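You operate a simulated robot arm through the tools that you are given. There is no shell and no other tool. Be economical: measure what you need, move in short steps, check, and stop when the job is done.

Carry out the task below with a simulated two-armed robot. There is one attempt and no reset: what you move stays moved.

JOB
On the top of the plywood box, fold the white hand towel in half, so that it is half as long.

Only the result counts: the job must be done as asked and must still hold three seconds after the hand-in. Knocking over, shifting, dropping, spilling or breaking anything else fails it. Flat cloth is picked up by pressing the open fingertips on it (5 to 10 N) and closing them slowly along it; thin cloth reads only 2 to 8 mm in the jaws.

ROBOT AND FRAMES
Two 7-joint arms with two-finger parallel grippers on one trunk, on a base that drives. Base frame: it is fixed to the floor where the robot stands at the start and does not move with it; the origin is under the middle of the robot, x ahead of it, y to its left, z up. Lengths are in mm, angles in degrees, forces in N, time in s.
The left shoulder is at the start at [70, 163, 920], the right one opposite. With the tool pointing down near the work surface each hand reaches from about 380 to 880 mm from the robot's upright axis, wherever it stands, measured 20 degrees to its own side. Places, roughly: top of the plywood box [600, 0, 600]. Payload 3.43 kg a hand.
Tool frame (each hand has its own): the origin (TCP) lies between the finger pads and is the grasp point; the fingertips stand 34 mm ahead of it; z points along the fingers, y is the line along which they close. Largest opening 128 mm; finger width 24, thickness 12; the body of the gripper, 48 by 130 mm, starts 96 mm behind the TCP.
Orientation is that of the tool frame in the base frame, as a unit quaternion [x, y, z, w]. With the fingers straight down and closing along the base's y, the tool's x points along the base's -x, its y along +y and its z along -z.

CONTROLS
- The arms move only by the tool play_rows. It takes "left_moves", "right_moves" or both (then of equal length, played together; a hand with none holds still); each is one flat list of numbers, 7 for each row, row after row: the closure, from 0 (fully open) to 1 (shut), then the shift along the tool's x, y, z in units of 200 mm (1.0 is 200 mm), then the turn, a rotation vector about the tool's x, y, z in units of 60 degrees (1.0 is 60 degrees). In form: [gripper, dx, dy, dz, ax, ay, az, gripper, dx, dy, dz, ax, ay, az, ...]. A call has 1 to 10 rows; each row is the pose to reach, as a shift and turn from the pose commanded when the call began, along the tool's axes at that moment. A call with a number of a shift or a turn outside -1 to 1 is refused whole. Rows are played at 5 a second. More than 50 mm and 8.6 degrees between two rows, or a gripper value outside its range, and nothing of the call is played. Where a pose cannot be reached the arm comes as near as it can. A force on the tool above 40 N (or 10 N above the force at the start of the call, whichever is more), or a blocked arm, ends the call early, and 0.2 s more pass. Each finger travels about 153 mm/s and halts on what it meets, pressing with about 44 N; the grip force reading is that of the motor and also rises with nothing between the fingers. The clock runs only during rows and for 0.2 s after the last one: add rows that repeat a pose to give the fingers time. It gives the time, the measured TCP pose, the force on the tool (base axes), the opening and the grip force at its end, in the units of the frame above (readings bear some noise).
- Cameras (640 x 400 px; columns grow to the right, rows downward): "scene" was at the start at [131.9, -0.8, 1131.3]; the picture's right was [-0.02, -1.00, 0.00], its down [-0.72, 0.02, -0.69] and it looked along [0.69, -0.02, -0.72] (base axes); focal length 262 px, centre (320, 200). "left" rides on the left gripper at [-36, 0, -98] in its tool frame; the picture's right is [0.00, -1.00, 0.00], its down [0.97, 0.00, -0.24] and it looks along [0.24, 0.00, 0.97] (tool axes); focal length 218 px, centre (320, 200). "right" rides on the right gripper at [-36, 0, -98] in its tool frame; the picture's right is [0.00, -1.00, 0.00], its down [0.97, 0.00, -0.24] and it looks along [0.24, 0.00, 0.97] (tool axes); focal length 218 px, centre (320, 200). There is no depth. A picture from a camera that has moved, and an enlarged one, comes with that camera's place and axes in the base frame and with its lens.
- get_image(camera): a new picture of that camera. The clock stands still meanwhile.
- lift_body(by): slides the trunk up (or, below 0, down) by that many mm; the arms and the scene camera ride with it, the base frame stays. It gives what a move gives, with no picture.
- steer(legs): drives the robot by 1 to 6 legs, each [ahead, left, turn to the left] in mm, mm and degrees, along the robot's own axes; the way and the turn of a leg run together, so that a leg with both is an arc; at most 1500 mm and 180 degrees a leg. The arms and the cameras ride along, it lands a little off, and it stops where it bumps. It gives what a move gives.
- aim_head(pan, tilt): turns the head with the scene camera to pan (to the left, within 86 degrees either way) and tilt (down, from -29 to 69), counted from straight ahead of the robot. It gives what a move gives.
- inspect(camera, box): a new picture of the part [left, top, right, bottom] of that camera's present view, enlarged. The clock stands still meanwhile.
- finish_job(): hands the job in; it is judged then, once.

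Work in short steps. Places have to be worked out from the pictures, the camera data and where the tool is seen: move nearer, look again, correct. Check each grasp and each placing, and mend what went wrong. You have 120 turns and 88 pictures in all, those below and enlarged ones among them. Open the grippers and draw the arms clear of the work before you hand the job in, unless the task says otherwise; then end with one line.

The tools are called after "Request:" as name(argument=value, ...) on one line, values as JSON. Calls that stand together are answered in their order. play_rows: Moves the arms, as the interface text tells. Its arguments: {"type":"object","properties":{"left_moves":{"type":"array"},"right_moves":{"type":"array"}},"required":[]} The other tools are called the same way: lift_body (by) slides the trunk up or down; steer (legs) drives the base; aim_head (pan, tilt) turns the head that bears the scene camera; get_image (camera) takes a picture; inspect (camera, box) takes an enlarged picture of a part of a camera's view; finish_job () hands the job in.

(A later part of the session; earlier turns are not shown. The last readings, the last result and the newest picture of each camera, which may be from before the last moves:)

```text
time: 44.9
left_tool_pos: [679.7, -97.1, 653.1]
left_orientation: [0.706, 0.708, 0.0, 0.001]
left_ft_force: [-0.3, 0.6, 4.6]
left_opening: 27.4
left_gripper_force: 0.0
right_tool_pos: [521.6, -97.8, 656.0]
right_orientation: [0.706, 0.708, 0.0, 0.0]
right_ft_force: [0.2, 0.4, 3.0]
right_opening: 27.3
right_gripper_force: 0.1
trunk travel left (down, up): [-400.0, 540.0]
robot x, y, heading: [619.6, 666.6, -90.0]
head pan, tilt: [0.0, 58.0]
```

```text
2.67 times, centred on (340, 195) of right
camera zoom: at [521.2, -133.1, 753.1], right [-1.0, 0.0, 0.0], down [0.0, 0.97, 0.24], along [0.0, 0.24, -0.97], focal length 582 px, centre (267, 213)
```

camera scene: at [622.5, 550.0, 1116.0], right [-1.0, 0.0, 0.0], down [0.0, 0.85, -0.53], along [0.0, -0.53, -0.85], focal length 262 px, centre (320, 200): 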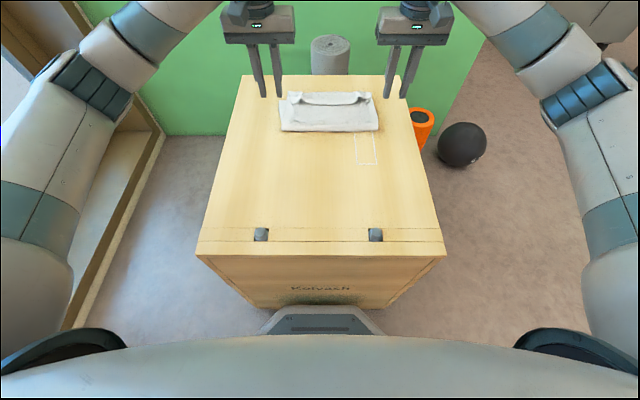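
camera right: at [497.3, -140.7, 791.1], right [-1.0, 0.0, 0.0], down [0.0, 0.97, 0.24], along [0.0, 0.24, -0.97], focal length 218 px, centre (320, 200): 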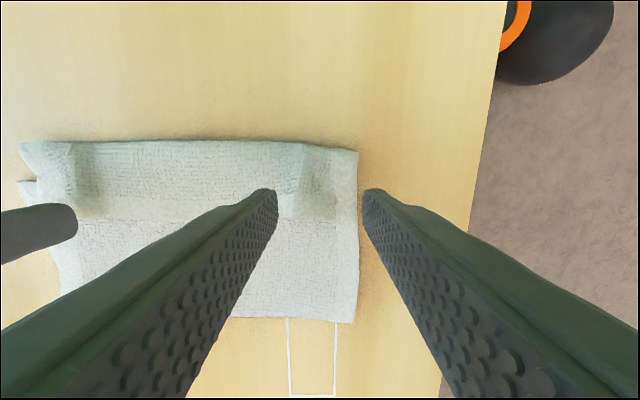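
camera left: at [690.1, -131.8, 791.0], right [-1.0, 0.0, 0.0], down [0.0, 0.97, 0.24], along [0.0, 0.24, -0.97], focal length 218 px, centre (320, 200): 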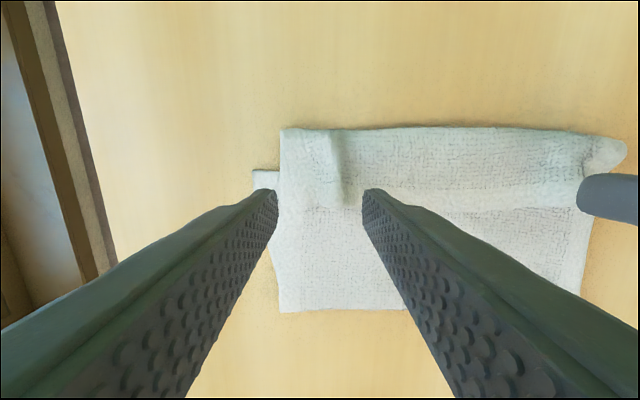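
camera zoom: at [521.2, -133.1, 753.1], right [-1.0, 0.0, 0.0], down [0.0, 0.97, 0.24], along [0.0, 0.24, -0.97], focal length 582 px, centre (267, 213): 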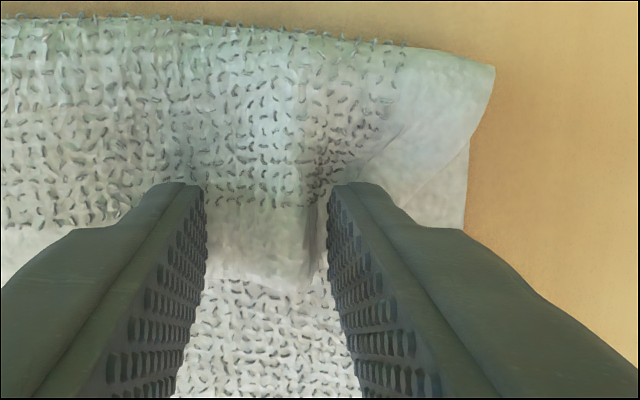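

Ridges form in the top flap only. I close the rest slowly.

Request:
play_rows(left_moves=[0.8, 0, 0, 0.005, 0, 0, 0, 0.83, 0, 0, 0.005, 0, 0, 0, 0.86, 0, 0, 0.005, 0, 0, 0, 0.89, 0, 0, 0.005, 0, 0, 0, 0.92, 0, 0, 0.005, 0, 0, 0, 0.95, 0, 0, 0.005, 0, 0, 0, 0.98, 0, 0, 0.005, 0, 0, 0, 1, 0, 0, 0.005, 0, 0, 0, 1, 0, 0, 0.005, 0, 0, 0, 1, 0, 0, 0.0, 0, 0, 0], right_moves=[0.8, 0, 0, 0.01, 0, 0, 0, 0.83, 0, 0, 0.01, 0, 0, 0, 0.86, 0, 0, 0.01, 0, 0, 0, 0.89, 0, 0, 0.01, 0, 0, 0, 0.92, 0, 0, 0.01, 0, 0, 0, 0.95, 0, 0, 0.01, 0, 0, 0, 0.98, 0, 0, 0.01, 0, 0, 0, 1, 0, 0, 0.01, 0, 0, 0, 1, 0, 0, 0.01, 0, 0, 0, 1, 0, 0, 0.0, 0, 0, 0])

Request:
get_image(camera="left")

```text
time: 47.1
left_tool_pos: [678.9, -96.1, 653.9]
left_orientation: [0.706, 0.708, 0.0, 0.001]
left_ft_force: [-2.9, -0.3, 4.9]
left_opening: 7.2
left_gripper_force: 41.3
right_tool_pos: [520.8, -97.1, 656.7]
right_orientation: [0.706, 0.708, 0.001, -0.001]
right_ft_force: [1.2, -0.2, 2.3]
right_opening: 4.1
right_gripper_force: 38.4
trunk travel left (down, up): [-400.0, 540.0]
robot x, y, heading: [618.9, 668.4, -90.0]
head pan, tilt: [0.0, 58.0]
```

```text
57 pictures are left
camera left: at [680.5, -133.1, 753.0], right [-1.0, 0.0, 0.0], down [0.0, 0.97, 0.24], along [0.0, 0.24, -0.97], focal length 218 px, centre (320, 200)
```

left: 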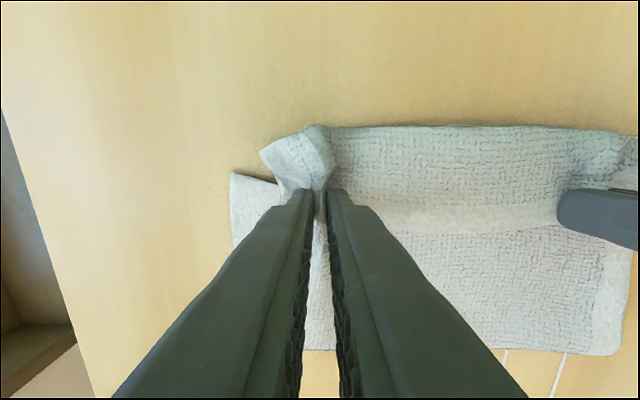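

Both hold cloth (7 and 4 mm). I carry the hem back up over the fold line and look.

Request:
play_rows(left_moves=[1, 0.1, 0, -0.2, 0, 0, 0, 1, 0.225, 0, -0.375, 0, 0, 0, 1, 0.375, 0, -0.525, 0, 0, 0, 1, 0.525, 0, -0.64, 0, 0, 0, 1, 0.65, 0, -0.7, 0, 0, 0, 1, 0.77, 0, -0.735, 0, 0, 0, 1, 0.77, 0, -0.735, 0, 0, 0], right_moves=[1, 0.1, 0, -0.2, 0, 0, 0, 1, 0.225, 0, -0.375, 0, 0, 0, 1, 0.375, 0, -0.525, 0, 0, 0, 1, 0.525, 0, -0.64, 0, 0, 0, 1, 0.65, 0, -0.7, 0, 0, 0, 1, 0.77, 0, -0.735, 0, 0, 0, 1, 0.77, 0, -0.735, 0, 0, 0])

Request:
get_image(camera="left")

Request:
get_image(camera="scene")

```text
time: 48.7
left_tool_pos: [681.1, 53.7, 800.3]
left_orientation: [0.706, 0.708, 0.001, 0.0]
left_ft_force: [-2.2, -0.3, -0.2]
left_opening: 6.9
left_gripper_force: 41.6
right_tool_pos: [519.1, 54.4, 799.1]
right_orientation: [0.707, 0.707, 0.001, -0.001]
right_ft_force: [1.3, 0.1, -0.2]
right_opening: 4.0
right_gripper_force: 39.2
trunk travel left (down, up): [-400.0, 540.0]
robot x, y, heading: [620.0, 667.8, -90.2]
head pan, tilt: [0.0, 58.0]
```

```text
56 pictures are left
camera left: at [681.1, 17.8, 899.9], right [-1.0, 0.0, 0.0], down [0.0, 0.97, 0.24], along [0.0, 0.24, -0.97], focal length 218 px, centre (320, 200)
```

left: 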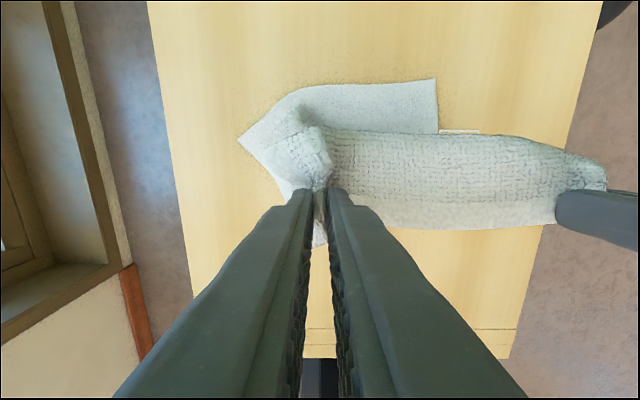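

```text
55 pictures are left
camera scene: at [622.5, 548.4, 1115.8], right [-1.0, 0.0, 0.0], down [0.0, 0.85, -0.53], along [0.0, -0.53, -0.85], focal length 262 px, centre (320, 200)
```

scene: 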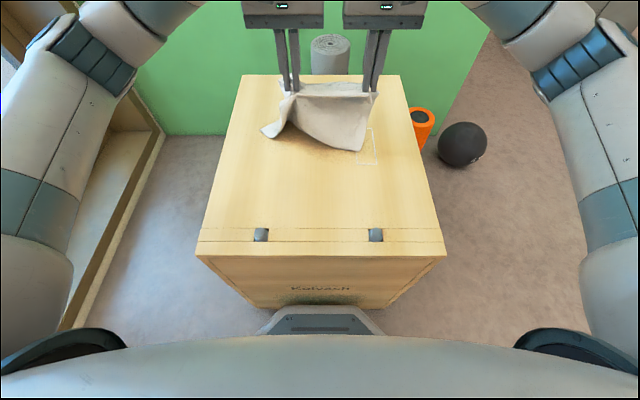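

The left hand also caught the lower layer and dragged that corner. I open the left hand alone to let both fall, keeping the right.

Request:
play_rows(left_moves=[0.9, 0, 0, 0, 0, 0, 0, 0.7, 0, 0, 0, 0, 0, 0, 0.5, 0, 0, 0, 0, 0, 0, 0.5, 0.0, 0, -0.1, 0, 0, 0, 0.5, 0, 0, -0.2, 0, 0, 0])

Request:
get_image(camera="left")

Request:
get_image(camera="scene")

```text
time: 49.9
left_tool_pos: [680.2, 56.3, 840.5]
left_orientation: [0.706, 0.708, 0.0, 0.0]
left_ft_force: [0.4, 0.2, 0.7]
left_opening: 63.9
left_gripper_force: 0.2
right_tool_pos: [519.2, 55.7, 800.7]
right_orientation: [0.706, 0.708, 0.0, 0.0]
right_ft_force: [-0.6, -0.5, 0.6]
right_opening: 3.4
right_gripper_force: 39.0
trunk travel left (down, up): [-400.0, 540.0]
robot x, y, heading: [618.7, 669.0, -90.0]
head pan, tilt: [0.0, 58.0]
```

```text
54 pictures are left
camera left: at [680.9, 18.4, 940.5], right [-1.0, 0.0, 0.0], down [0.0, 0.97, 0.24], along [0.0, 0.24, -0.97], focal length 218 px, centre (320, 200)
```

left: 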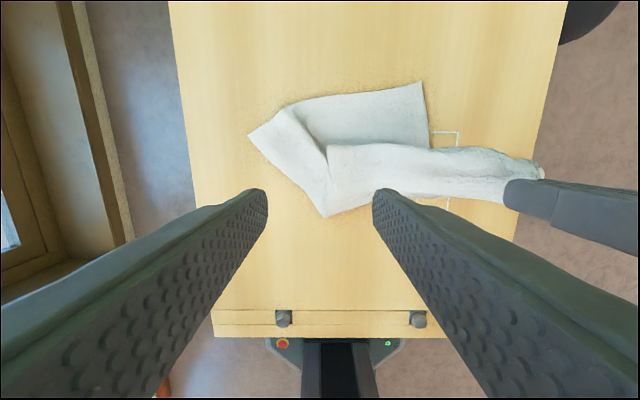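

```text
53 pictures are left
camera scene: at [622.4, 549.1, 1115.8], right [-1.0, 0.0, 0.0], down [0.0, 0.85, -0.53], along [0.0, -0.53, -0.85], focal length 262 px, centre (320, 200)
```

scene: 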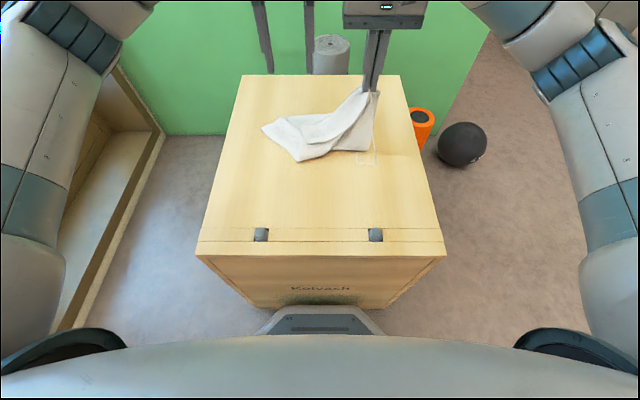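

The right still holds its corner. I draw it toward me and lay it down at about (495, 225) to spread the towel again.

Request:
play_rows(left_moves=[0.5, 0, 0.1, -0.1, 0, 0, 0, 0.5, 0, 0.2, -0.2, 0, 0, 0, 0.5, 0, 0.4, -0.2, 0, 0, 0, 0.5, 0, 0.6, -0.2, 0, 0, 0, 0.5, 0, 0.75, -0.2, 0, 0, 0, 0.5, 0, 0.75, -0.2, 0, 0, 0], right_moves=[1, 0.2, -0.03, 0.05, 0, 0, 0, 1, 0.4, -0.06, 0.18, 0, 0, 0, 1, 0.58, -0.09, 0.34, 0, 0, 0, 1, 0.72, -0.11, 0.52, 0, 0, 0, 1, 0.85, -0.12, 0.68, 0, 0, 0, 1, 0.85, -0.12, 0.68, 0, 0, 0])

Request:
get_image(camera="scene")

```text
time: 51.3
left_tool_pos: [828.5, 57.4, 882.2]
left_orientation: [0.706, 0.708, 0.0, 0.001]
left_ft_force: [-0.1, 0.6, -0.2]
left_opening: 63.8
left_gripper_force: 0.2
right_tool_pos: [494.9, 230.7, 666.3]
right_orientation: [0.707, 0.708, 0.001, 0.0]
right_ft_force: [0.3, -0.2, 0.1]
right_opening: 3.9
right_gripper_force: 37.9
trunk travel left (down, up): [-400.0, 540.0]
robot x, y, heading: [617.6, 670.9, -90.1]
head pan, tilt: [0.0, 58.0]
```

```text
52 pictures are left
camera scene: at [622.2, 548.8, 1115.8], right [-1.0, 0.0, 0.0], down [0.0, 0.85, -0.53], along [0.0, -0.53, -0.85], focal length 262 px, centre (320, 200)
```

scene: 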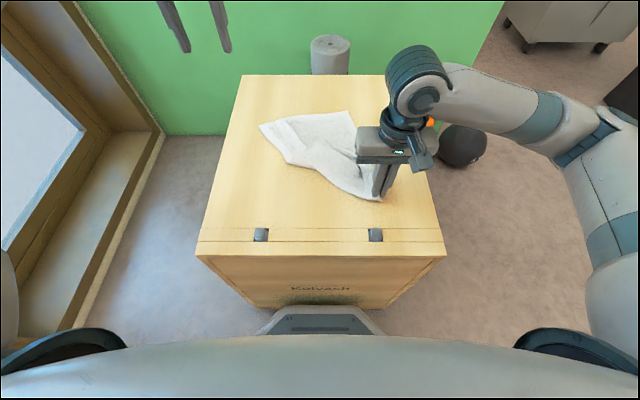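

I look down from the left hand, with the right still anchoring its corner.

Request:
play_rows(left_moves=[0.5, 0, -0.2, 0, 0, 0, 0, 0.5, 0, -0.4, 0, 0, 0, 0, 0.5, 0, -0.6, 0, 0, 0, 0, 0.5, 0, -0.6, 0, 0, 0, 0])

Request:
get_image(camera="left")

Request:
inspect(camera="scene", box=[220, 90, 420, 215])

```text
time: 52.3
left_tool_pos: [708.8, 58.1, 878.9]
left_orientation: [0.706, 0.708, 0.0, 0.0]
left_ft_force: [-0.5, 0.0, -0.6]
left_opening: 64.0
left_gripper_force: 0.1
right_tool_pos: [495.2, 230.0, 666.4]
right_orientation: [0.706, 0.708, 0.0, 0.0]
right_ft_force: [0.1, -0.1, -0.1]
right_opening: 3.8
right_gripper_force: 38.2
trunk travel left (down, up): [-400.0, 540.0]
robot x, y, heading: [621.1, 665.9, -90.2]
head pan, tilt: [0.0, 58.0]
```

```text
51 pictures are left
camera left: at [709.7, 21.6, 977.3], right [-1.0, 0.0, 0.0], down [0.0, 0.97, 0.24], along [0.0, 0.24, -0.97], focal length 218 px, centre (320, 200)
```

left: 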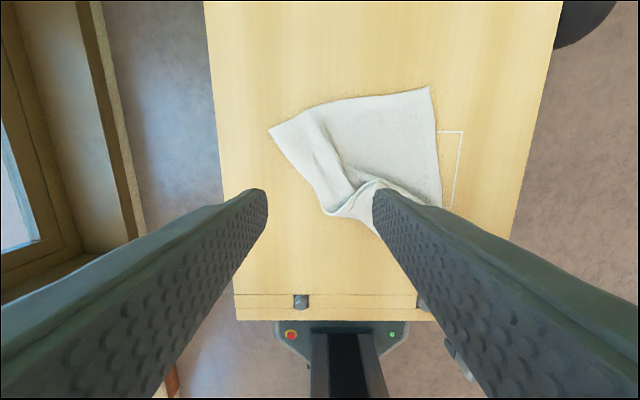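

```text
3.20 times, centred on (320, 152) of scene
camera zoom: at [623.1, 549.0, 1115.9], right [-1.0, 0.0, 0.0], down [0.0, 0.85, -0.53], along [0.0, -0.53, -0.85], focal length 839 px, centre (320, 352)
```

zoom: 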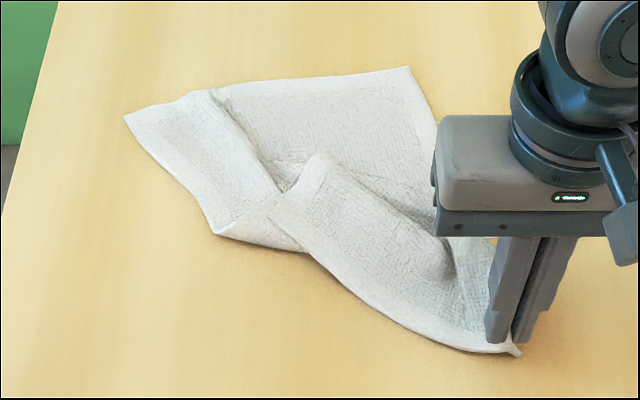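

A triangular flap has its tip near (620, 70). I bring the left hand above it for a closer look.

Request:
play_rows(left_moves=[0.5, 0.03, -0.1, 0.16, 0, 0, 0, 0.55, 0.06, -0.2, 0.32, 0, 0, 0, 0.6, 0.09, -0.3, 0.48, 0, 0, 0, 0.6, 0.12, -0.4, 0.64, 0, 0, 0, 0.6, 0.135, -0.46, 0.75, 0, 0, 0, 0.6, 0.135, -0.46, 0.75, 0, 0, 0])

Request:
get_image(camera="left")

```text
time: 53.7
left_tool_pos: [616.1, 84.8, 729.8]
left_orientation: [0.707, 0.707, 0.0, -0.001]
left_ft_force: [0.3, 0.6, -0.4]
left_opening: 51.4
left_gripper_force: 0.0
right_tool_pos: [495.0, 231.0, 666.4]
right_orientation: [0.707, 0.707, 0.0, 0.0]
right_ft_force: [-0.2, 1.1, -0.4]
right_opening: 3.9
right_gripper_force: 38.4
trunk travel left (down, up): [-400.0, 540.0]
robot x, y, heading: [621.9, 667.1, -90.0]
head pan, tilt: [0.0, 58.0]
```

```text
49 pictures are left
camera left: at [616.7, 47.4, 828.7], right [-1.0, 0.0, 0.0], down [0.0, 0.97, 0.24], along [0.0, 0.24, -0.97], focal length 218 px, centre (320, 200)
```

left: 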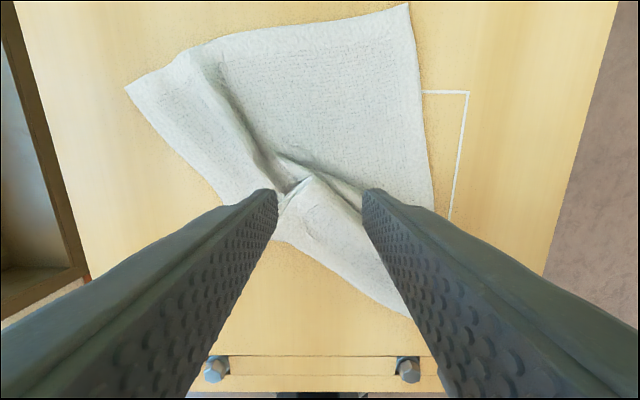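

The flap lies between the fingers. I move 15 mm toward its root, lower to it, and narrow to ~40 mm.

Request:
play_rows(left_moves=[0.65, 0.075, 0, 0.1, 0, 0, 0, 0.69, 0.075, 0, 0.25, 0, 0, 0, 0.69, 0.075, 0, 0.33, 0, 0, 0, 0.69, 0.075, 0, 0.365, 0, 0, 0, 0.69, 0.075, 0, 0.375, 0, 0, 0, 0.69, 0.075, 0, 0.375, 0, 0, 0])

Request:
inspect(camera="left", box=[200, 100, 440, 250])

```text
time: 55.1
left_tool_pos: [616.6, 99.2, 655.3]
left_orientation: [0.706, 0.708, 0.0, 0.0]
left_ft_force: [0.8, 0.6, 11.1]
left_opening: 39.6
left_gripper_force: 0.5
right_tool_pos: [495.9, 231.3, 666.9]
right_orientation: [0.706, 0.708, 0.0, 0.0]
right_ft_force: [-0.5, 0.3, 1.2]
right_opening: 3.4
right_gripper_force: 38.5
trunk travel left (down, up): [-400.0, 540.0]
robot x, y, heading: [621.3, 665.2, -90.1]
head pan, tilt: [0.0, 58.0]
```

```text
2.67 times, centred on (320, 175) of left
camera zoom: at [617.3, 62.6, 754.6], right [-1.0, 0.0, 0.0], down [0.0, 0.97, 0.24], along [0.0, 0.24, -0.97], focal length 582 px, centre (320, 267)
```

zoom: 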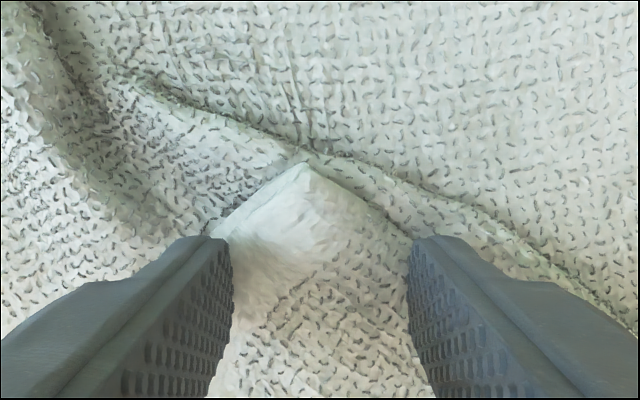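

The corner bulges up between the fingers; force is 11 N, so I ease 1 mm and close slowly.

Request:
play_rows(left_moves=[0.71, 0, 0, -0.006, 0, 0, 0, 0.74, 0, 0, -0.006, 0, 0, 0, 0.77, 0, 0, -0.006, 0, 0, 0, 0.8, 0, 0, -0.006, 0, 0, 0, 0.84, 0, 0, -0.006, 0, 0, 0, 0.88, 0, 0, -0.008, 0, 0, 0, 0.92, 0, 0, -0.01, 0, 0, 0, 0.96, 0, 0, -0.01, 0, 0, 0, 1, 0, 0, -0.01, 0, 0, 0, 1, 0, 0, -0.01, 0, 0, 0])

Request:
inspect(camera="left", box=[200, 100, 440, 250])

```text
time: 57.3
left_tool_pos: [618.1, 97.8, 655.7]
left_orientation: [0.707, 0.707, 0.0, -0.001]
left_ft_force: [0.3, 0.2, 1.8]
left_opening: 5.8
left_gripper_force: 40.6
right_tool_pos: [494.6, 230.7, 666.2]
right_orientation: [0.706, 0.708, 0.0, 0.0]
right_ft_force: [1.2, 0.6, -0.7]
right_opening: 3.7
right_gripper_force: 38.4
trunk travel left (down, up): [-400.0, 540.0]
robot x, y, heading: [623.5, 668.1, -89.7]
head pan, tilt: [0.0, 58.0]
```

```text
2.67 times, centred on (320, 175) of left
camera zoom: at [618.3, 61.4, 756.2], right [-1.0, 0.0, 0.0], down [0.0, 0.97, 0.24], along [0.0, 0.24, -0.97], focal length 582 px, centre (320, 267)
```

zoom: 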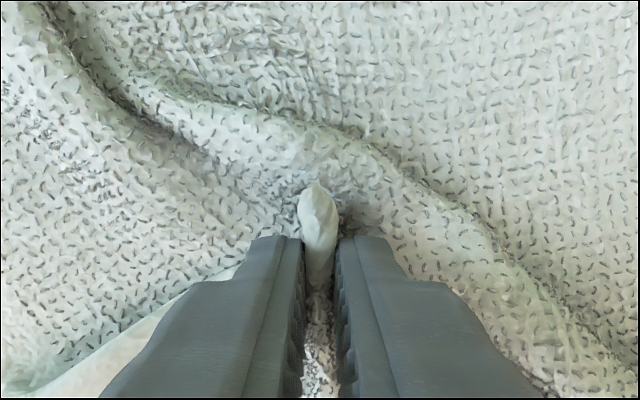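

Corner held (5.8 mm). I lift it 100 mm while moving out to +x and look.

Request:
play_rows(left_moves=[1, 0, 0, -0.12, 0, 0, 0, 1, 0.05, 0.05, -0.3, 0, 0, 0, 1, 0.12, 0.15, -0.45, 0, 0, 0, 1, 0.25, 0.25, -0.55, 0, 0, 0, 1, 0.25, 0.25, -0.55, 0, 0, 0])

Request:
inspect(camera="scene", box=[220, 90, 420, 215])

Request:
get_image(camera="left")

```text
time: 58.5
left_tool_pos: [665.5, 151.2, 768.5]
left_orientation: [0.707, 0.707, 0.0, -0.001]
left_ft_force: [-12.9, 3.7, -9.6]
left_opening: 6.2
left_gripper_force: 40.9
right_tool_pos: [494.9, 230.0, 666.0]
right_orientation: [0.707, 0.707, 0.001, 0.0]
right_ft_force: [12.9, -3.9, 8.3]
right_opening: 4.0
right_gripper_force: 38.2
trunk travel left (down, up): [-400.0, 540.0]
robot x, y, heading: [618.7, 663.9, -90.1]
head pan, tilt: [0.0, 58.0]
```

```text
3.20 times, centred on (320, 152) of scene
camera zoom: at [622.3, 548.7, 1115.8], right [-1.0, 0.0, 0.0], down [0.0, 0.85, -0.53], along [0.0, -0.53, -0.85], focal length 839 px, centre (320, 352)
```

zoom: 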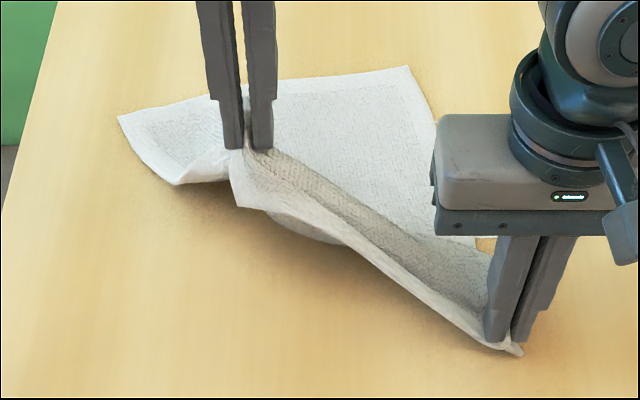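

```text
45 pictures are left
camera left: at [666.8, 115.0, 866.6], right [-1.0, 0.0, 0.0], down [0.0, 0.97, 0.24], along [0.0, 0.24, -0.97], focal length 218 px, centre (320, 200)
```

left: 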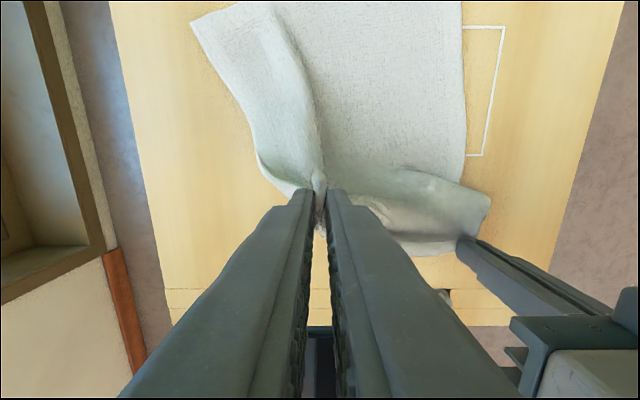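

The near-left corner is free and the near edge is taut between the hands. I lay the left hand down at about (698, 222) so the near edge lies straight.

Request:
play_rows(left_moves=[1, 0.1, 0.04, 0.1, 0, 0, 0, 1, 0.2, 0.08, 0.24, 0, 0, 0, 1, 0.3, 0.12, 0.4, 0, 0, 0, 1, 0.36, 0.16, 0.51, 0, 0, 0, 1, 0.36, 0.16, 0.51, 0, 0, 0])

Request:
get_image(camera="scene")

```text
time: 59.7
left_tool_pos: [698.8, 222.3, 666.9]
left_orientation: [0.707, 0.708, 0.0, -0.001]
left_ft_force: [-12.3, -1.2, -0.2]
left_opening: 6.3
left_gripper_force: 40.2
right_tool_pos: [494.9, 230.4, 665.9]
right_orientation: [0.706, 0.708, 0.0, 0.0]
right_ft_force: [11.7, 1.9, -0.6]
right_opening: 4.1
right_gripper_force: 38.8
trunk travel left (down, up): [-400.0, 540.0]
robot x, y, heading: [622.2, 665.5, -89.9]
head pan, tilt: [0.0, 58.0]
```

```text
44 pictures are left
camera scene: at [622.4, 548.9, 1115.9], right [-1.0, 0.0, 0.0], down [0.0, 0.85, -0.53], along [0.0, -0.53, -0.85], focal length 262 px, centre (320, 200)
```

scene: 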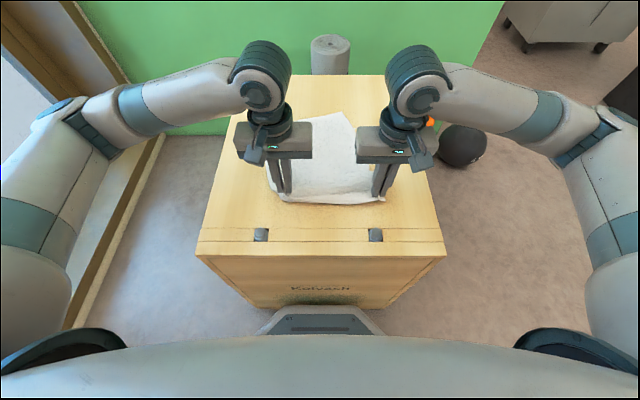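

The near edge is straight and taut. Better plan: hang the whole towel from this edge, set its far edge down at y ≈ 150, lay the lower half away from me, then bring the held edge back over it, so the hem doesn't flip. First I lift.

Request:
play_rows(left_moves=[1, -0.05, 0, -0.12, 0, 0, 0, 1, -0.15, 0, -0.25, 0, 0, 0, 1, -0.25, 0, -0.38, 0, 0, 0, 1, -0.35, 0, -0.5, 0, 0, 0, 1, -0.45, 0, -0.63, 0, 0, 0, 1, -0.55, 0, -0.76, 0, 0, 0, 1, -0.65, 0, -0.88, 0, 0, 0, 1, -0.72, 0, -1, 0, 0, 0, 1, -0.72, 0, -1, 0, 0, 0], right_moves=[1, -0.05, 0, -0.12, 0, 0, 0, 1, -0.15, 0, -0.25, 0, 0, 0, 1, -0.25, 0, -0.38, 0, 0, 0, 1, -0.35, 0, -0.5, 0, 0, 0, 1, -0.45, 0, -0.63, 0, 0, 0, 1, -0.55, 0, -0.76, 0, 0, 0, 1, -0.65, 0, -0.88, 0, 0, 0, 1, -0.75, 0, -1, 0, 0, 0, 1, -0.75, 0, -1, 0, 0, 0])

Request:
get_image(camera="scene")

```text
time: 61.7
left_tool_pos: [699.8, 77.2, 863.8]
left_orientation: [0.707, 0.707, 0.0, -0.001]
left_ft_force: [-13.6, -3.3, -0.3]
left_opening: 6.2
left_gripper_force: 40.2
right_tool_pos: [497.1, 75.5, 864.0]
right_orientation: [0.706, 0.708, 0.001, 0.0]
right_ft_force: [12.6, 2.1, -1.0]
right_opening: 3.8
right_gripper_force: 38.0
trunk travel left (down, up): [-400.0, 540.0]
robot x, y, heading: [620.6, 669.2, -90.0]
head pan, tilt: [0.0, 58.0]
```

```text
43 pictures are left
camera scene: at [622.4, 548.7, 1115.8], right [-1.0, 0.0, 0.0], down [0.0, 0.85, -0.53], along [0.0, -0.53, -0.85], focal length 262 px, centre (320, 200)
```

scene: 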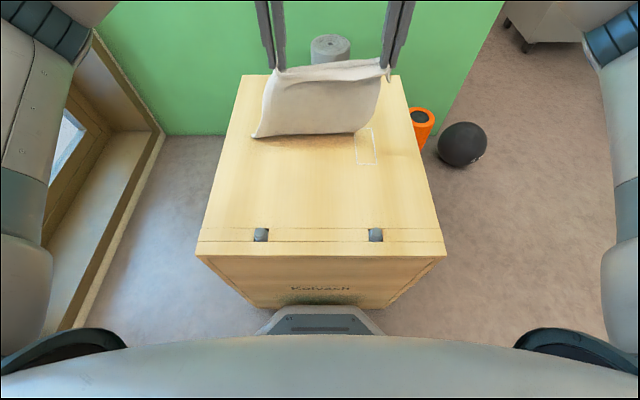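

Continue up until the towel hangs free, easing the tension slightly.

Request:
play_rows(left_moves=[1, 0, -0.01, -0.12, 0, 0, 0, 1, 0, -0.015, -0.25, 0, 0, 0, 1, 0, -0.015, -0.38, 0, 0, 0, 1, 0, -0.015, -0.5, 0, 0, 0, 1, 0, -0.015, -0.6, 0, 0, 0, 1, 0, -0.015, -0.72, 0, 0, 0, 1, 0, -0.015, -0.72, 0, 0, 0, 1, 0, -0.015, -0.72, 0, 0, 0], right_moves=[1, 0, 0.01, -0.12, 0, 0, 0, 1, 0, 0.01, -0.25, 0, 0, 0, 1, 0, 0.01, -0.38, 0, 0, 0, 1, 0, 0.01, -0.5, 0, 0, 0, 1, 0, 0.01, -0.6, 0, 0, 0, 1, 0, 0.01, -0.72, 0, 0, 0, 1, 0, 0.01, -0.72, 0, 0, 0, 1, 0, 0.01, -0.72, 0, 0, 0])

Request:
get_image(camera="scene")

Request:
get_image(camera="left")

```text
time: 63.5
left_tool_pos: [698.4, 77.3, 1009.0]
left_orientation: [0.707, 0.708, 0.0, 0.0]
left_ft_force: [-5.3, -1.3, -0.8]
left_opening: 6.3
left_gripper_force: 40.0
right_tool_pos: [500.0, 78.0, 1011.3]
right_orientation: [0.707, 0.708, 0.0, 0.0]
right_ft_force: [5.6, 2.1, -0.1]
right_opening: 3.7
right_gripper_force: 39.1
trunk travel left (down, up): [-400.0, 540.0]
robot x, y, heading: [619.2, 667.3, -89.5]
head pan, tilt: [0.0, 58.0]
```

```text
42 pictures are left
camera scene: at [622.5, 549.4, 1115.9], right [-1.0, 0.0, 0.0], down [0.0, 0.85, -0.53], along [0.0, -0.53, -0.85], focal length 262 px, centre (320, 200)
```

scene: 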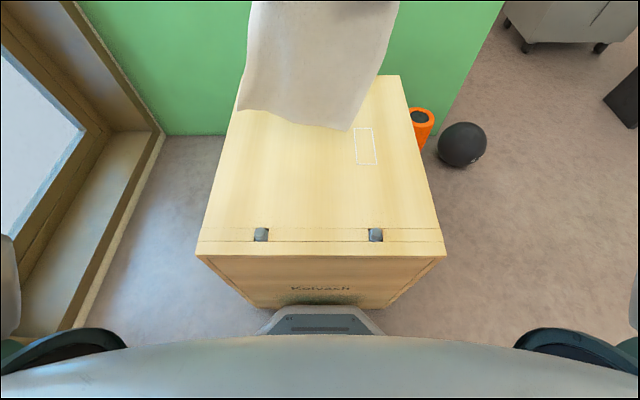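

```text
41 pictures are left
camera left: at [698.2, 39.9, 1109.5], right [-1.0, 0.0, 0.0], down [0.0, 0.97, 0.24], along [0.0, 0.24, -0.97], focal length 218 px, centre (320, 200)
```

left: 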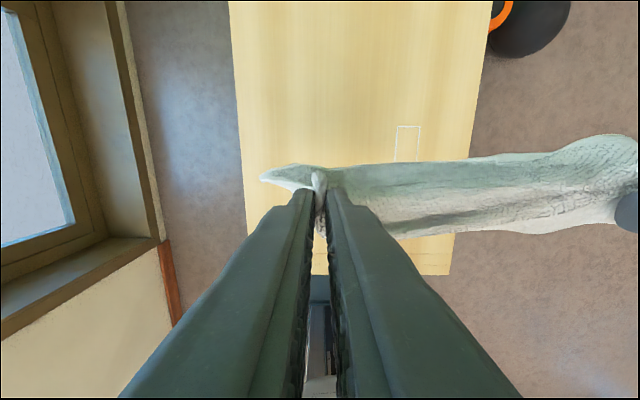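

The towel hangs skewed: the left pinch is ~50 mm deeper than the right. I level it by lowering the left hand 52 mm, move to y ≈ -80, and will lay the towel flat toward me to regrip the left corner.

Request:
play_rows(left_moves=[1, -0.13, 0, 0.06, 0, 0, 0, 1, -0.26, 0, 0.12, 0, 0, 0, 1, -0.4, 0, 0.18, 0, 0, 0, 1, -0.53, 0, 0.23, 0, 0, 0, 1, -0.66, 0, 0.26, 0, 0, 0, 1, -0.785, 0, 0.26, 0, 0, 0, 1, -0.785, 0, 0.26, 0, 0, 0, 1, -0.785, 0, 0.33, 0, 0, 0, 1, -0.785, 0, 0.4, 0, 0, 0, 1, -0.785, 0, 0.4, 0, 0, 0], right_moves=[1, -0.13, 0, 0, 0, 0, 0, 1, -0.26, 0, 0, 0, 0, 0, 1, -0.4, 0, 0, 0, 0, 0, 1, -0.53, 0, 0, 0, 0, 0, 1, -0.66, 0, 0, 0, 0, 0, 1, -0.785, 0, 0, 0, 0, 0, 1, -0.785, 0, 0, 0, 0, 0, 1, -0.785, 0, 0.07, 0, 0, 0, 1, -0.785, 0, 0.14, 0, 0, 0, 1, -0.785, 0, 0.14, 0, 0, 0])

Request:
get_image(camera="scene")

```text
time: 65.7
left_tool_pos: [697.4, -78.9, 930.8]
left_orientation: [0.706, 0.708, 0.0, 0.0]
left_ft_force: [-13.0, -1.9, 4.5]
left_opening: 6.3
left_gripper_force: 40.7
right_tool_pos: [498.8, -79.1, 982.3]
right_orientation: [0.706, 0.708, 0.0, 0.0]
right_ft_force: [12.8, 1.8, -4.1]
right_opening: 3.9
right_gripper_force: 38.3
trunk travel left (down, up): [-400.0, 540.0]
robot x, y, heading: [621.6, 668.5, -90.1]
head pan, tilt: [0.0, 58.0]
```

```text
40 pictures are left
camera scene: at [622.5, 549.1, 1115.9], right [-1.0, 0.0, 0.0], down [0.0, 0.85, -0.53], along [0.0, -0.53, -0.85], focal length 262 px, centre (320, 200)
```

scene: 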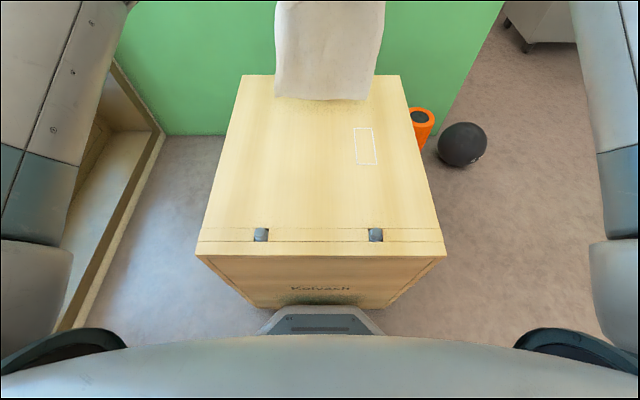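

It now hangs level with the bottom edge ~30 mm above the box. I lower it and lay it diagonally toward me.

Request:
play_rows(left_moves=[1, 0, 0, 0.14, 0, 0, 0, 1, 0.1, 0, 0.25, 0, 0, 0, 1, 0.2, 0, 0.35, 0, 0, 0, 1, 0.3, 0, 0.45, 0, 0, 0, 1, 0.4, 0, 0.55, 0, 0, 0, 1, 0.5, 0, 0.65, 0, 0, 0, 1, 0.6, 0, 0.75, 0, 0, 0, 1, 0.7, 0, 0.84, 0, 0, 0, 1, 0.8, 0, 0.93, 0, 0, 0, 1, 0.9, 0, 1, 0, 0, 0], right_moves=[1, 0, 0, 0.14, 0, 0, 0, 1, 0.1, 0, 0.25, 0, 0, 0, 1, 0.2, 0, 0.35, 0, 0, 0, 1, 0.3, 0, 0.45, 0, 0, 0, 1, 0.4, 0, 0.55, 0, 0, 0, 1, 0.5, 0, 0.65, 0, 0, 0, 1, 0.6, 0, 0.75, 0, 0, 0, 1, 0.7, 0, 0.84, 0, 0, 0, 1, 0.8, 0, 0.93, 0, 0, 0, 1, 0.9, 0, 1, 0, 0, 0])

Request:
get_image(camera="scene")

```text
time: 67.9
left_tool_pos: [697.5, 97.9, 732.2]
left_orientation: [0.707, 0.708, 0.001, 0.0]
left_ft_force: [-14.9, -3.3, 4.1]
left_opening: 6.1
left_gripper_force: 40.2
right_tool_pos: [498.5, 99.5, 781.9]
right_orientation: [0.706, 0.708, 0.0, 0.0]
right_ft_force: [15.5, 2.0, -4.5]
right_opening: 3.9
right_gripper_force: 38.5
trunk travel left (down, up): [-400.0, 540.0]
robot x, y, heading: [621.4, 672.1, -89.7]
head pan, tilt: [0.0, 58.0]
```

```text
39 pictures are left
camera scene: at [622.6, 549.0, 1115.9], right [-1.0, 0.0, 0.0], down [0.0, 0.85, -0.53], along [0.0, -0.53, -0.85], focal length 262 px, centre (320, 200)
```

scene: 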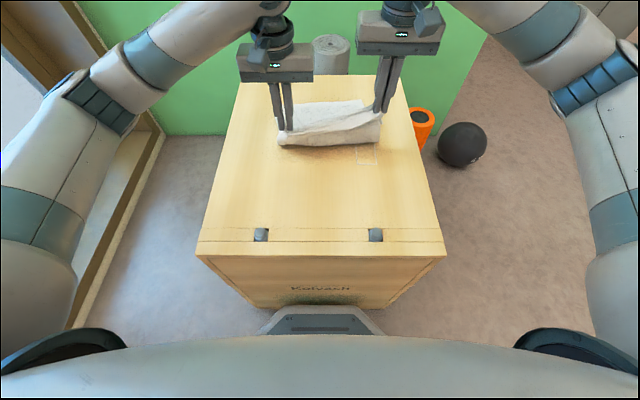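

Laying well. I finish the lay-down: right to y ≈ 254, left to y ≈ 205.

Request:
play_rows(left_moves=[1, 0.09, 0, 0.03, 0, 0, 0, 1, 0.18, 0, 0.08, 0, 0, 0, 1, 0.27, 0, 0.14, 0, 0, 0, 1, 0.37, 0, 0.21, 0, 0, 0, 1, 0.46, 0, 0.29, 0, 0, 0, 1, 0.53, 0, 0.35, 0, 0, 0, 1, 0.53, 0, 0.35, 0, 0, 0], right_moves=[1, 0.13, 0, 0.05, 0, 0, 0, 1, 0.26, 0, 0.13, 0, 0, 0, 1, 0.39, 0, 0.23, 0, 0, 0, 1, 0.52, 0, 0.35, 0, 0, 0, 1, 0.66, 0, 0.48, 0, 0, 0, 1, 0.77, 0, 0.6, 0, 0, 0, 1, 0.77, 0, 0.6, 0, 0, 0])

Request:
inspect(camera="scene", box=[220, 90, 420, 215])

```text
time: 69.5
left_tool_pos: [694.9, 206.8, 658.7]
left_orientation: [0.707, 0.707, 0.0, 0.0]
left_ft_force: [-2.7, -0.6, 5.3]
left_opening: 5.9
left_gripper_force: 40.1
right_tool_pos: [499.1, 253.7, 662.4]
right_orientation: [0.706, 0.708, 0.0, -0.001]
right_ft_force: [2.7, 0.0, 0.5]
right_opening: 3.7
right_gripper_force: 38.8
trunk travel left (down, up): [-400.0, 540.0]
robot x, y, heading: [621.5, 668.8, -89.9]
head pan, tilt: [0.0, 58.0]
```

```text
3.20 times, centred on (320, 152) of scene
camera zoom: at [622.5, 549.0, 1115.9], right [-1.0, 0.0, 0.0], down [0.0, 0.85, -0.53], along [0.0, -0.53, -0.85], focal length 839 px, centre (320, 352)
```

zoom: 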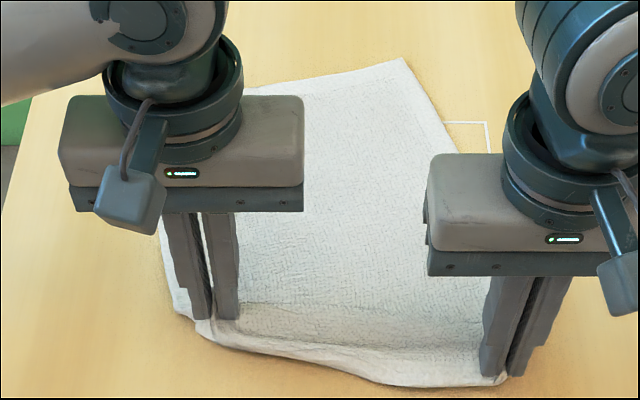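

The towel is almost flat. I open the left hand, raise it and look.

Request:
play_rows(left_moves=[0.9, 0, 0, 0, 0, 0, 0, 0.75, 0, 0, 0, 0, 0, 0, 0.6, 0, 0, -0.05, 0, 0, 0, 0.6, 0, 0, -0.25, 0, 0, 0, 0.6, 0, 0, -0.45, 0, 0, 0, 0.6, -0.2, 0, -0.6, 0, 0, 0, 0.6, -0.4, 0.0, -0.75, 0, 0, 0, 0.6, -0.6, 0.0, -0.9, 0, 0, 0])

Request:
get_image(camera="left")

```text
time: 71.3
left_tool_pos: [694.7, 82.6, 841.6]
left_orientation: [0.707, 0.708, 0.001, -0.001]
left_ft_force: [0.1, 0.2, -0.7]
left_opening: 51.4
left_gripper_force: 0.0
right_tool_pos: [499.8, 254.8, 661.9]
right_orientation: [0.706, 0.708, 0.0, 0.0]
right_ft_force: [-0.3, 0.2, 0.0]
right_opening: 4.1
right_gripper_force: 38.4
trunk travel left (down, up): [-400.0, 540.0]
robot x, y, heading: [617.8, 665.8, -89.8]
head pan, tilt: [0.0, 58.0]
```

```text
37 pictures are left
camera left: at [695.8, 45.9, 941.5], right [-1.0, 0.0, 0.0], down [0.0, 0.97, 0.24], along [0.0, 0.24, -0.97], focal length 218 px, centre (320, 200)
```

left: 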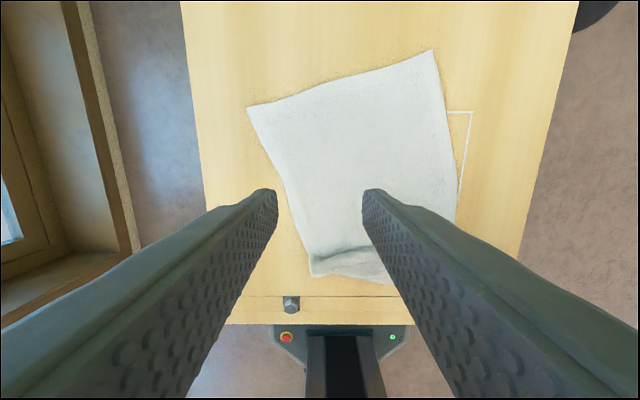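

The towel lies flat but turned ~15°, near-left corner at (711, 262). Hanging again will square it; I go above (672, 242) to regrip close to the edge.

Request:
play_rows(left_moves=[0.6, 0.16, -0.02, 0.12, 0, 0, 0, 0.6, 0.32, -0.04, 0.24, 0, 0, 0, 0.6, 0.48, -0.06, 0.36, 0, 0, 0, 0.6, 0.64, -0.09, 0.48, 0, 0, 0, 0.6, 0.797, -0.115, 0.6, 0, 0, 0, 0.6, 0.797, -0.115, 0.7, 0, 0, 0, 0.6, 0.797, -0.115, 0.7, 0, 0, 0])

Request:
get_image(camera="left")

```text
time: 72.9
left_tool_pos: [671.5, 245.2, 704.9]
left_orientation: [0.707, 0.708, 0.0, 0.0]
left_ft_force: [-0.1, -0.5, -0.1]
left_opening: 51.0
left_gripper_force: 0.1
right_tool_pos: [499.6, 253.3, 663.1]
right_orientation: [0.707, 0.708, 0.0, 0.001]
right_ft_force: [-0.8, 0.2, 0.2]
right_opening: 4.0
right_gripper_force: 37.7
trunk travel left (down, up): [-400.0, 540.0]
robot x, y, heading: [618.1, 666.0, -89.9]
head pan, tilt: [0.0, 58.0]
```

```text
36 pictures are left
camera left: at [672.4, 208.1, 802.8], right [-1.0, 0.0, 0.0], down [0.0, 0.97, 0.24], along [0.0, 0.24, -0.97], focal length 218 px, centre (320, 200)
```

left: 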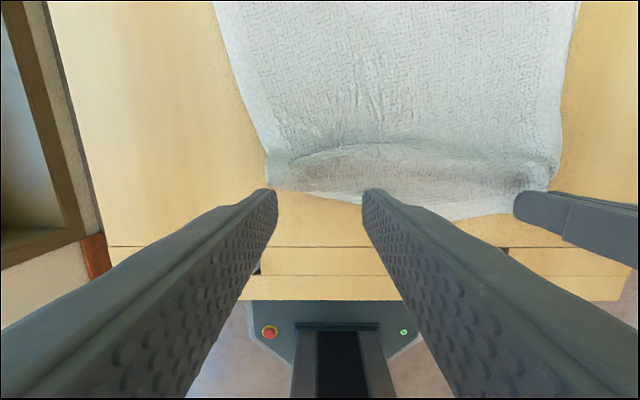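

Corner at (720, 241), edge at y ≈ 251 there. I centre at (676, 236) and lower to contact.

Request:
play_rows(left_moves=[0.6, -0.045, 0.025, 0.1, 0, 0, 0, 0.6, -0.045, 0.025, 0.18, 0, 0, 0, 0.6, -0.045, 0.025, 0.22, 0, 0, 0, 0.6, -0.045, 0.025, 0.25, 0, 0, 0, 0.6, -0.045, 0.025, 0.265, 0, 0, 0, 0.6, -0.045, 0.025, 0.265, 0, 0, 0])

Request:
inspect(camera="left", box=[200, 100, 440, 250])

```text
time: 74.3
left_tool_pos: [677.3, 236.7, 649.5]
left_orientation: [0.706, 0.708, -0.002, 0.0]
left_ft_force: [0.1, 1.6, 27.7]
left_opening: 51.0
left_gripper_force: 0.0
right_tool_pos: [500.7, 253.7, 663.9]
right_orientation: [0.707, 0.708, -0.001, 0.0]
right_ft_force: [0.4, 0.3, -0.7]
right_opening: 3.6
right_gripper_force: 38.3
trunk travel left (down, up): [-400.0, 540.0]
robot x, y, heading: [620.5, 665.9, -90.0]
head pan, tilt: [0.0, 58.0]
```

```text
2.67 times, centred on (320, 175) of left
camera zoom: at [678.5, 199.3, 748.4], right [-1.0, 0.0, 0.0], down [0.0, 0.97, 0.24], along [0.0, 0.24, -0.97], focal length 582 px, centre (320, 267)
```

zoom: 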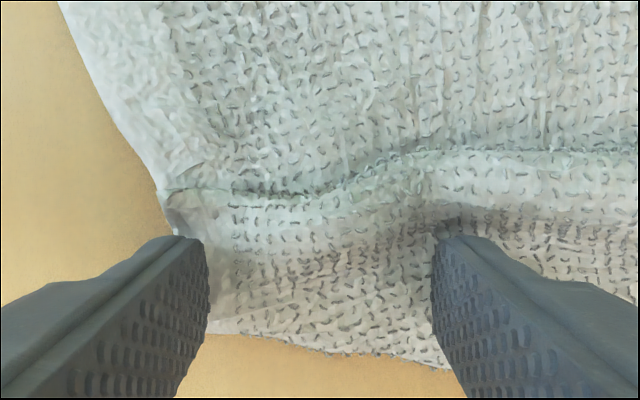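

27 N already: the hem is tucked under here. I ease up and pinch lightly to lift only the top layer, then let the hem drop out.

Request:
play_rows(left_moves=[0.6, 0, 0, -0.02, 0, 0, 0, 0.64, 0, 0, -0.02, 0, 0, 0, 0.68, 0, 0, -0.02, 0, 0, 0, 0.72, 0, 0, -0.02, 0, 0, 0, 0.76, 0, 0, -0.02, 0, 0, 0, 0.8, 0, 0, -0.02, 0, 0, 0, 0.85, 0, 0, -0.02, 0, 0, 0, 0.9, 0, 0, -0.02, 0, 0, 0, 0.95, 0, 0, -0.02, 0, 0, 0, 1, 0, 0, -0.02, 0, 0, 0])

Request:
inspect(camera="left", box=[200, 100, 440, 250])

```text
time: 76.5
left_tool_pos: [678.3, 237.2, 651.9]
left_orientation: [0.707, 0.707, 0.0, 0.001]
left_ft_force: [-4.9, -0.1, 4.0]
left_opening: 5.4
left_gripper_force: 39.7
right_tool_pos: [500.2, 255.2, 662.5]
right_orientation: [0.707, 0.708, 0.0, 0.001]
right_ft_force: [5.2, 0.9, -0.2]
right_opening: 3.9
right_gripper_force: 38.5
trunk travel left (down, up): [-400.0, 540.0]
robot x, y, heading: [620.9, 665.4, -90.0]
head pan, tilt: [0.0, 58.0]
```

```text
2.67 times, centred on (320, 175) of left
camera zoom: at [678.4, 199.1, 751.0], right [-1.0, 0.0, 0.0], down [0.0, 0.97, 0.24], along [0.0, 0.24, -0.97], focal length 582 px, centre (320, 267)
```

zoom: 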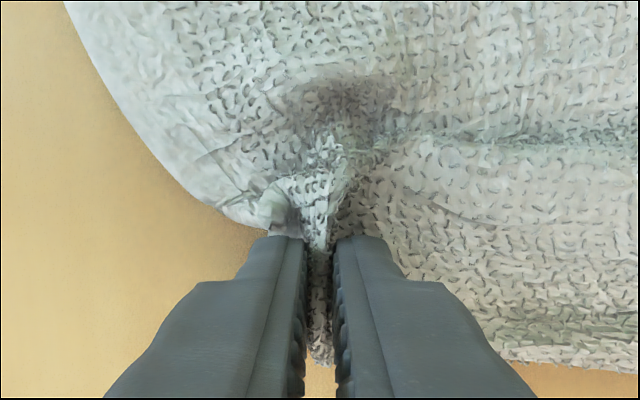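

Held (5.4 mm). I lift both hands 120 mm and check which way the hem hangs.

Request:
play_rows(left_moves=[1, -0.05, 0, -0.15, 0, 0, 0, 1, -0.1, 0, -0.3, 0, 0, 0, 1, -0.2, 0, -0.45, 0, 0, 0, 1, -0.3, 0, -0.6, 0, 0, 0, 1, -0.3, 0, -0.6, 0, 0, 0], right_moves=[1, -0.05, 0, -0.15, 0, 0, 0, 1, -0.1, 0, -0.3, 0, 0, 0, 1, -0.2, 0, -0.45, 0, 0, 0, 1, -0.3, 0, -0.6, 0, 0, 0, 1, -0.3, 0, -0.6, 0, 0, 0])

Request:
inspect(camera="scene", box=[220, 60, 420, 185])

```text
time: 77.7
left_tool_pos: [677.4, 178.2, 771.9]
left_orientation: [0.707, 0.708, 0.001, 0.0]
left_ft_force: [-5.2, -0.8, 0.4]
left_opening: 5.2
left_gripper_force: 39.3
right_tool_pos: [499.2, 193.0, 783.5]
right_orientation: [0.707, 0.707, 0.001, -0.001]
right_ft_force: [4.8, 0.2, -0.8]
right_opening: 3.9
right_gripper_force: 38.0
trunk travel left (down, up): [-400.0, 540.0]
robot x, y, heading: [617.9, 665.0, -89.8]
head pan, tilt: [0.0, 58.0]
```

```text
3.20 times, centred on (320, 122) of scene
camera zoom: at [622.5, 548.8, 1115.8], right [-1.0, 0.0, 0.0], down [0.0, 0.85, -0.53], along [0.0, -0.53, -0.85], focal length 839 px, centre (320, 448)
```

zoom: 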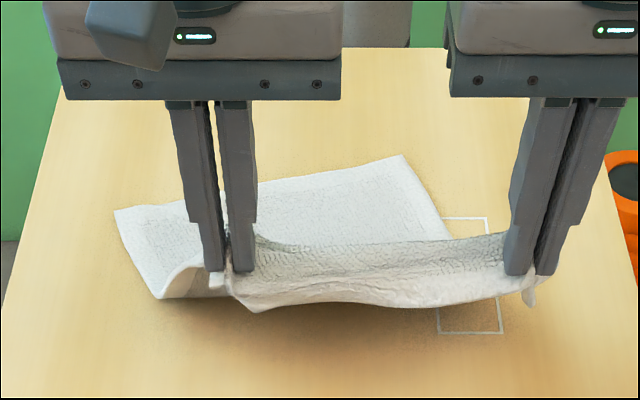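

The hem hangs free toward me below the left grip. I lower, and move away (-y) over the last 45 mm so the hem lays outward.

Request:
play_rows(left_moves=[1, 0, 0, 0.2, 0, 0, 0, 1, 0, 0, 0.38, 0, 0, 0, 1, -0.06, 0, 0.42, 0, 0, 0, 1, -0.12, 0, 0.47, 0, 0, 0, 1, -0.18, 0, 0.52, 0, 0, 0, 1, -0.24, 0, 0.57, 0, 0, 0, 1, -0.24, 0, 0.57, 0, 0, 0], right_moves=[1, 0, 0, 0.2, 0, 0, 0, 1, 0, 0, 0.38, 0, 0, 0, 1, -0.06, 0, 0.42, 0, 0, 0, 1, -0.12, 0, 0.47, 0, 0, 0, 1, -0.18, 0, 0.52, 0, 0, 0, 1, -0.24, 0, 0.58, 0, 0, 0, 1, -0.24, 0, 0.58, 0, 0, 0])

Request:
get_image(camera="left")

```text
time: 79.3
left_tool_pos: [679.8, 129.4, 657.4]
left_orientation: [0.707, 0.708, 0.0, 0.001]
left_ft_force: [-7.7, 2.7, 11.2]
left_opening: 5.1
left_gripper_force: 39.8
right_tool_pos: [499.3, 148.2, 666.7]
right_orientation: [0.706, 0.708, 0.0, 0.0]
right_ft_force: [8.9, -0.2, 0.1]
right_opening: 4.1
right_gripper_force: 38.4
trunk travel left (down, up): [-400.0, 540.0]
robot x, y, heading: [622.6, 669.2, -90.1]
head pan, tilt: [0.0, 58.0]
```

```text
32 pictures are left
camera left: at [680.4, 92.5, 756.6], right [-1.0, 0.0, 0.0], down [0.0, 0.97, 0.24], along [0.0, 0.24, -0.97], focal length 218 px, centre (320, 200)
```

left: 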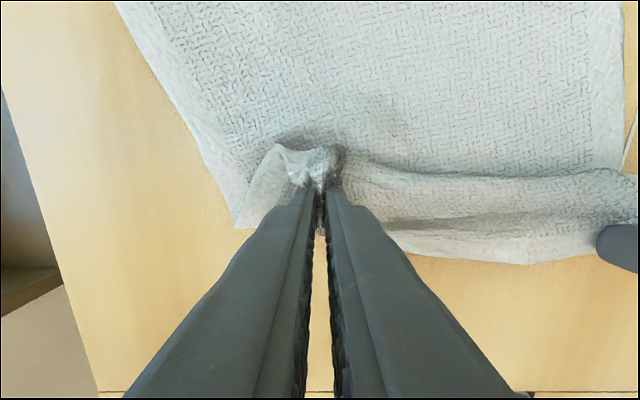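

I release the left hand and raise it to see the corner.

Request:
play_rows(left_moves=[0.9, 0, 0, -0.02, 0, 0, 0, 0.75, 0, 0, -0.05, 0, 0, 0, 0.6, 0, 0, -0.15, 0, 0, 0, 0.6, -0.05, 0, -0.35, 0, 0, 0, 0.6, -0.1, 0, -0.5, 0, 0, 0, 0.6, -0.1, 0.0, -0.5, 0, 0, 0])

Request:
get_image(camera="left")

```text
time: 80.7
left_tool_pos: [679.7, 110.0, 758.3]
left_orientation: [0.706, 0.708, 0.0, 0.0]
left_ft_force: [0.5, -0.7, 0.1]
left_opening: 51.2
left_gripper_force: 0.0
right_tool_pos: [498.9, 148.3, 665.9]
right_orientation: [0.707, 0.708, 0.0, 0.0]
right_ft_force: [-0.4, 0.1, -0.9]
right_opening: 3.5
right_gripper_force: 38.2
trunk travel left (down, up): [-400.0, 540.0]
robot x, y, heading: [623.3, 666.4, -90.0]
head pan, tilt: [0.0, 58.0]
```

```text
31 pictures are left
camera left: at [680.4, 73.1, 856.7], right [-1.0, 0.0, 0.0], down [0.0, 0.97, 0.24], along [0.0, 0.24, -0.97], focal length 218 px, centre (320, 200)
```

left: 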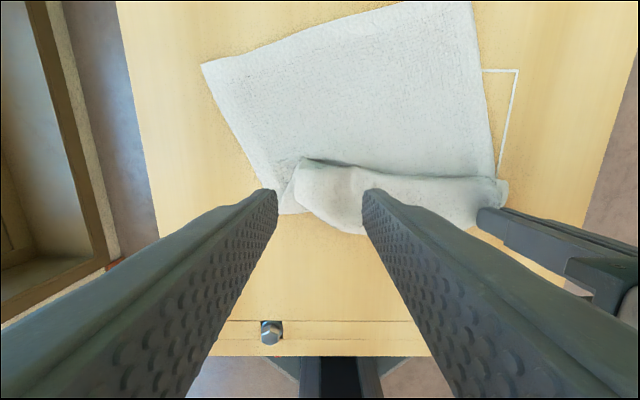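

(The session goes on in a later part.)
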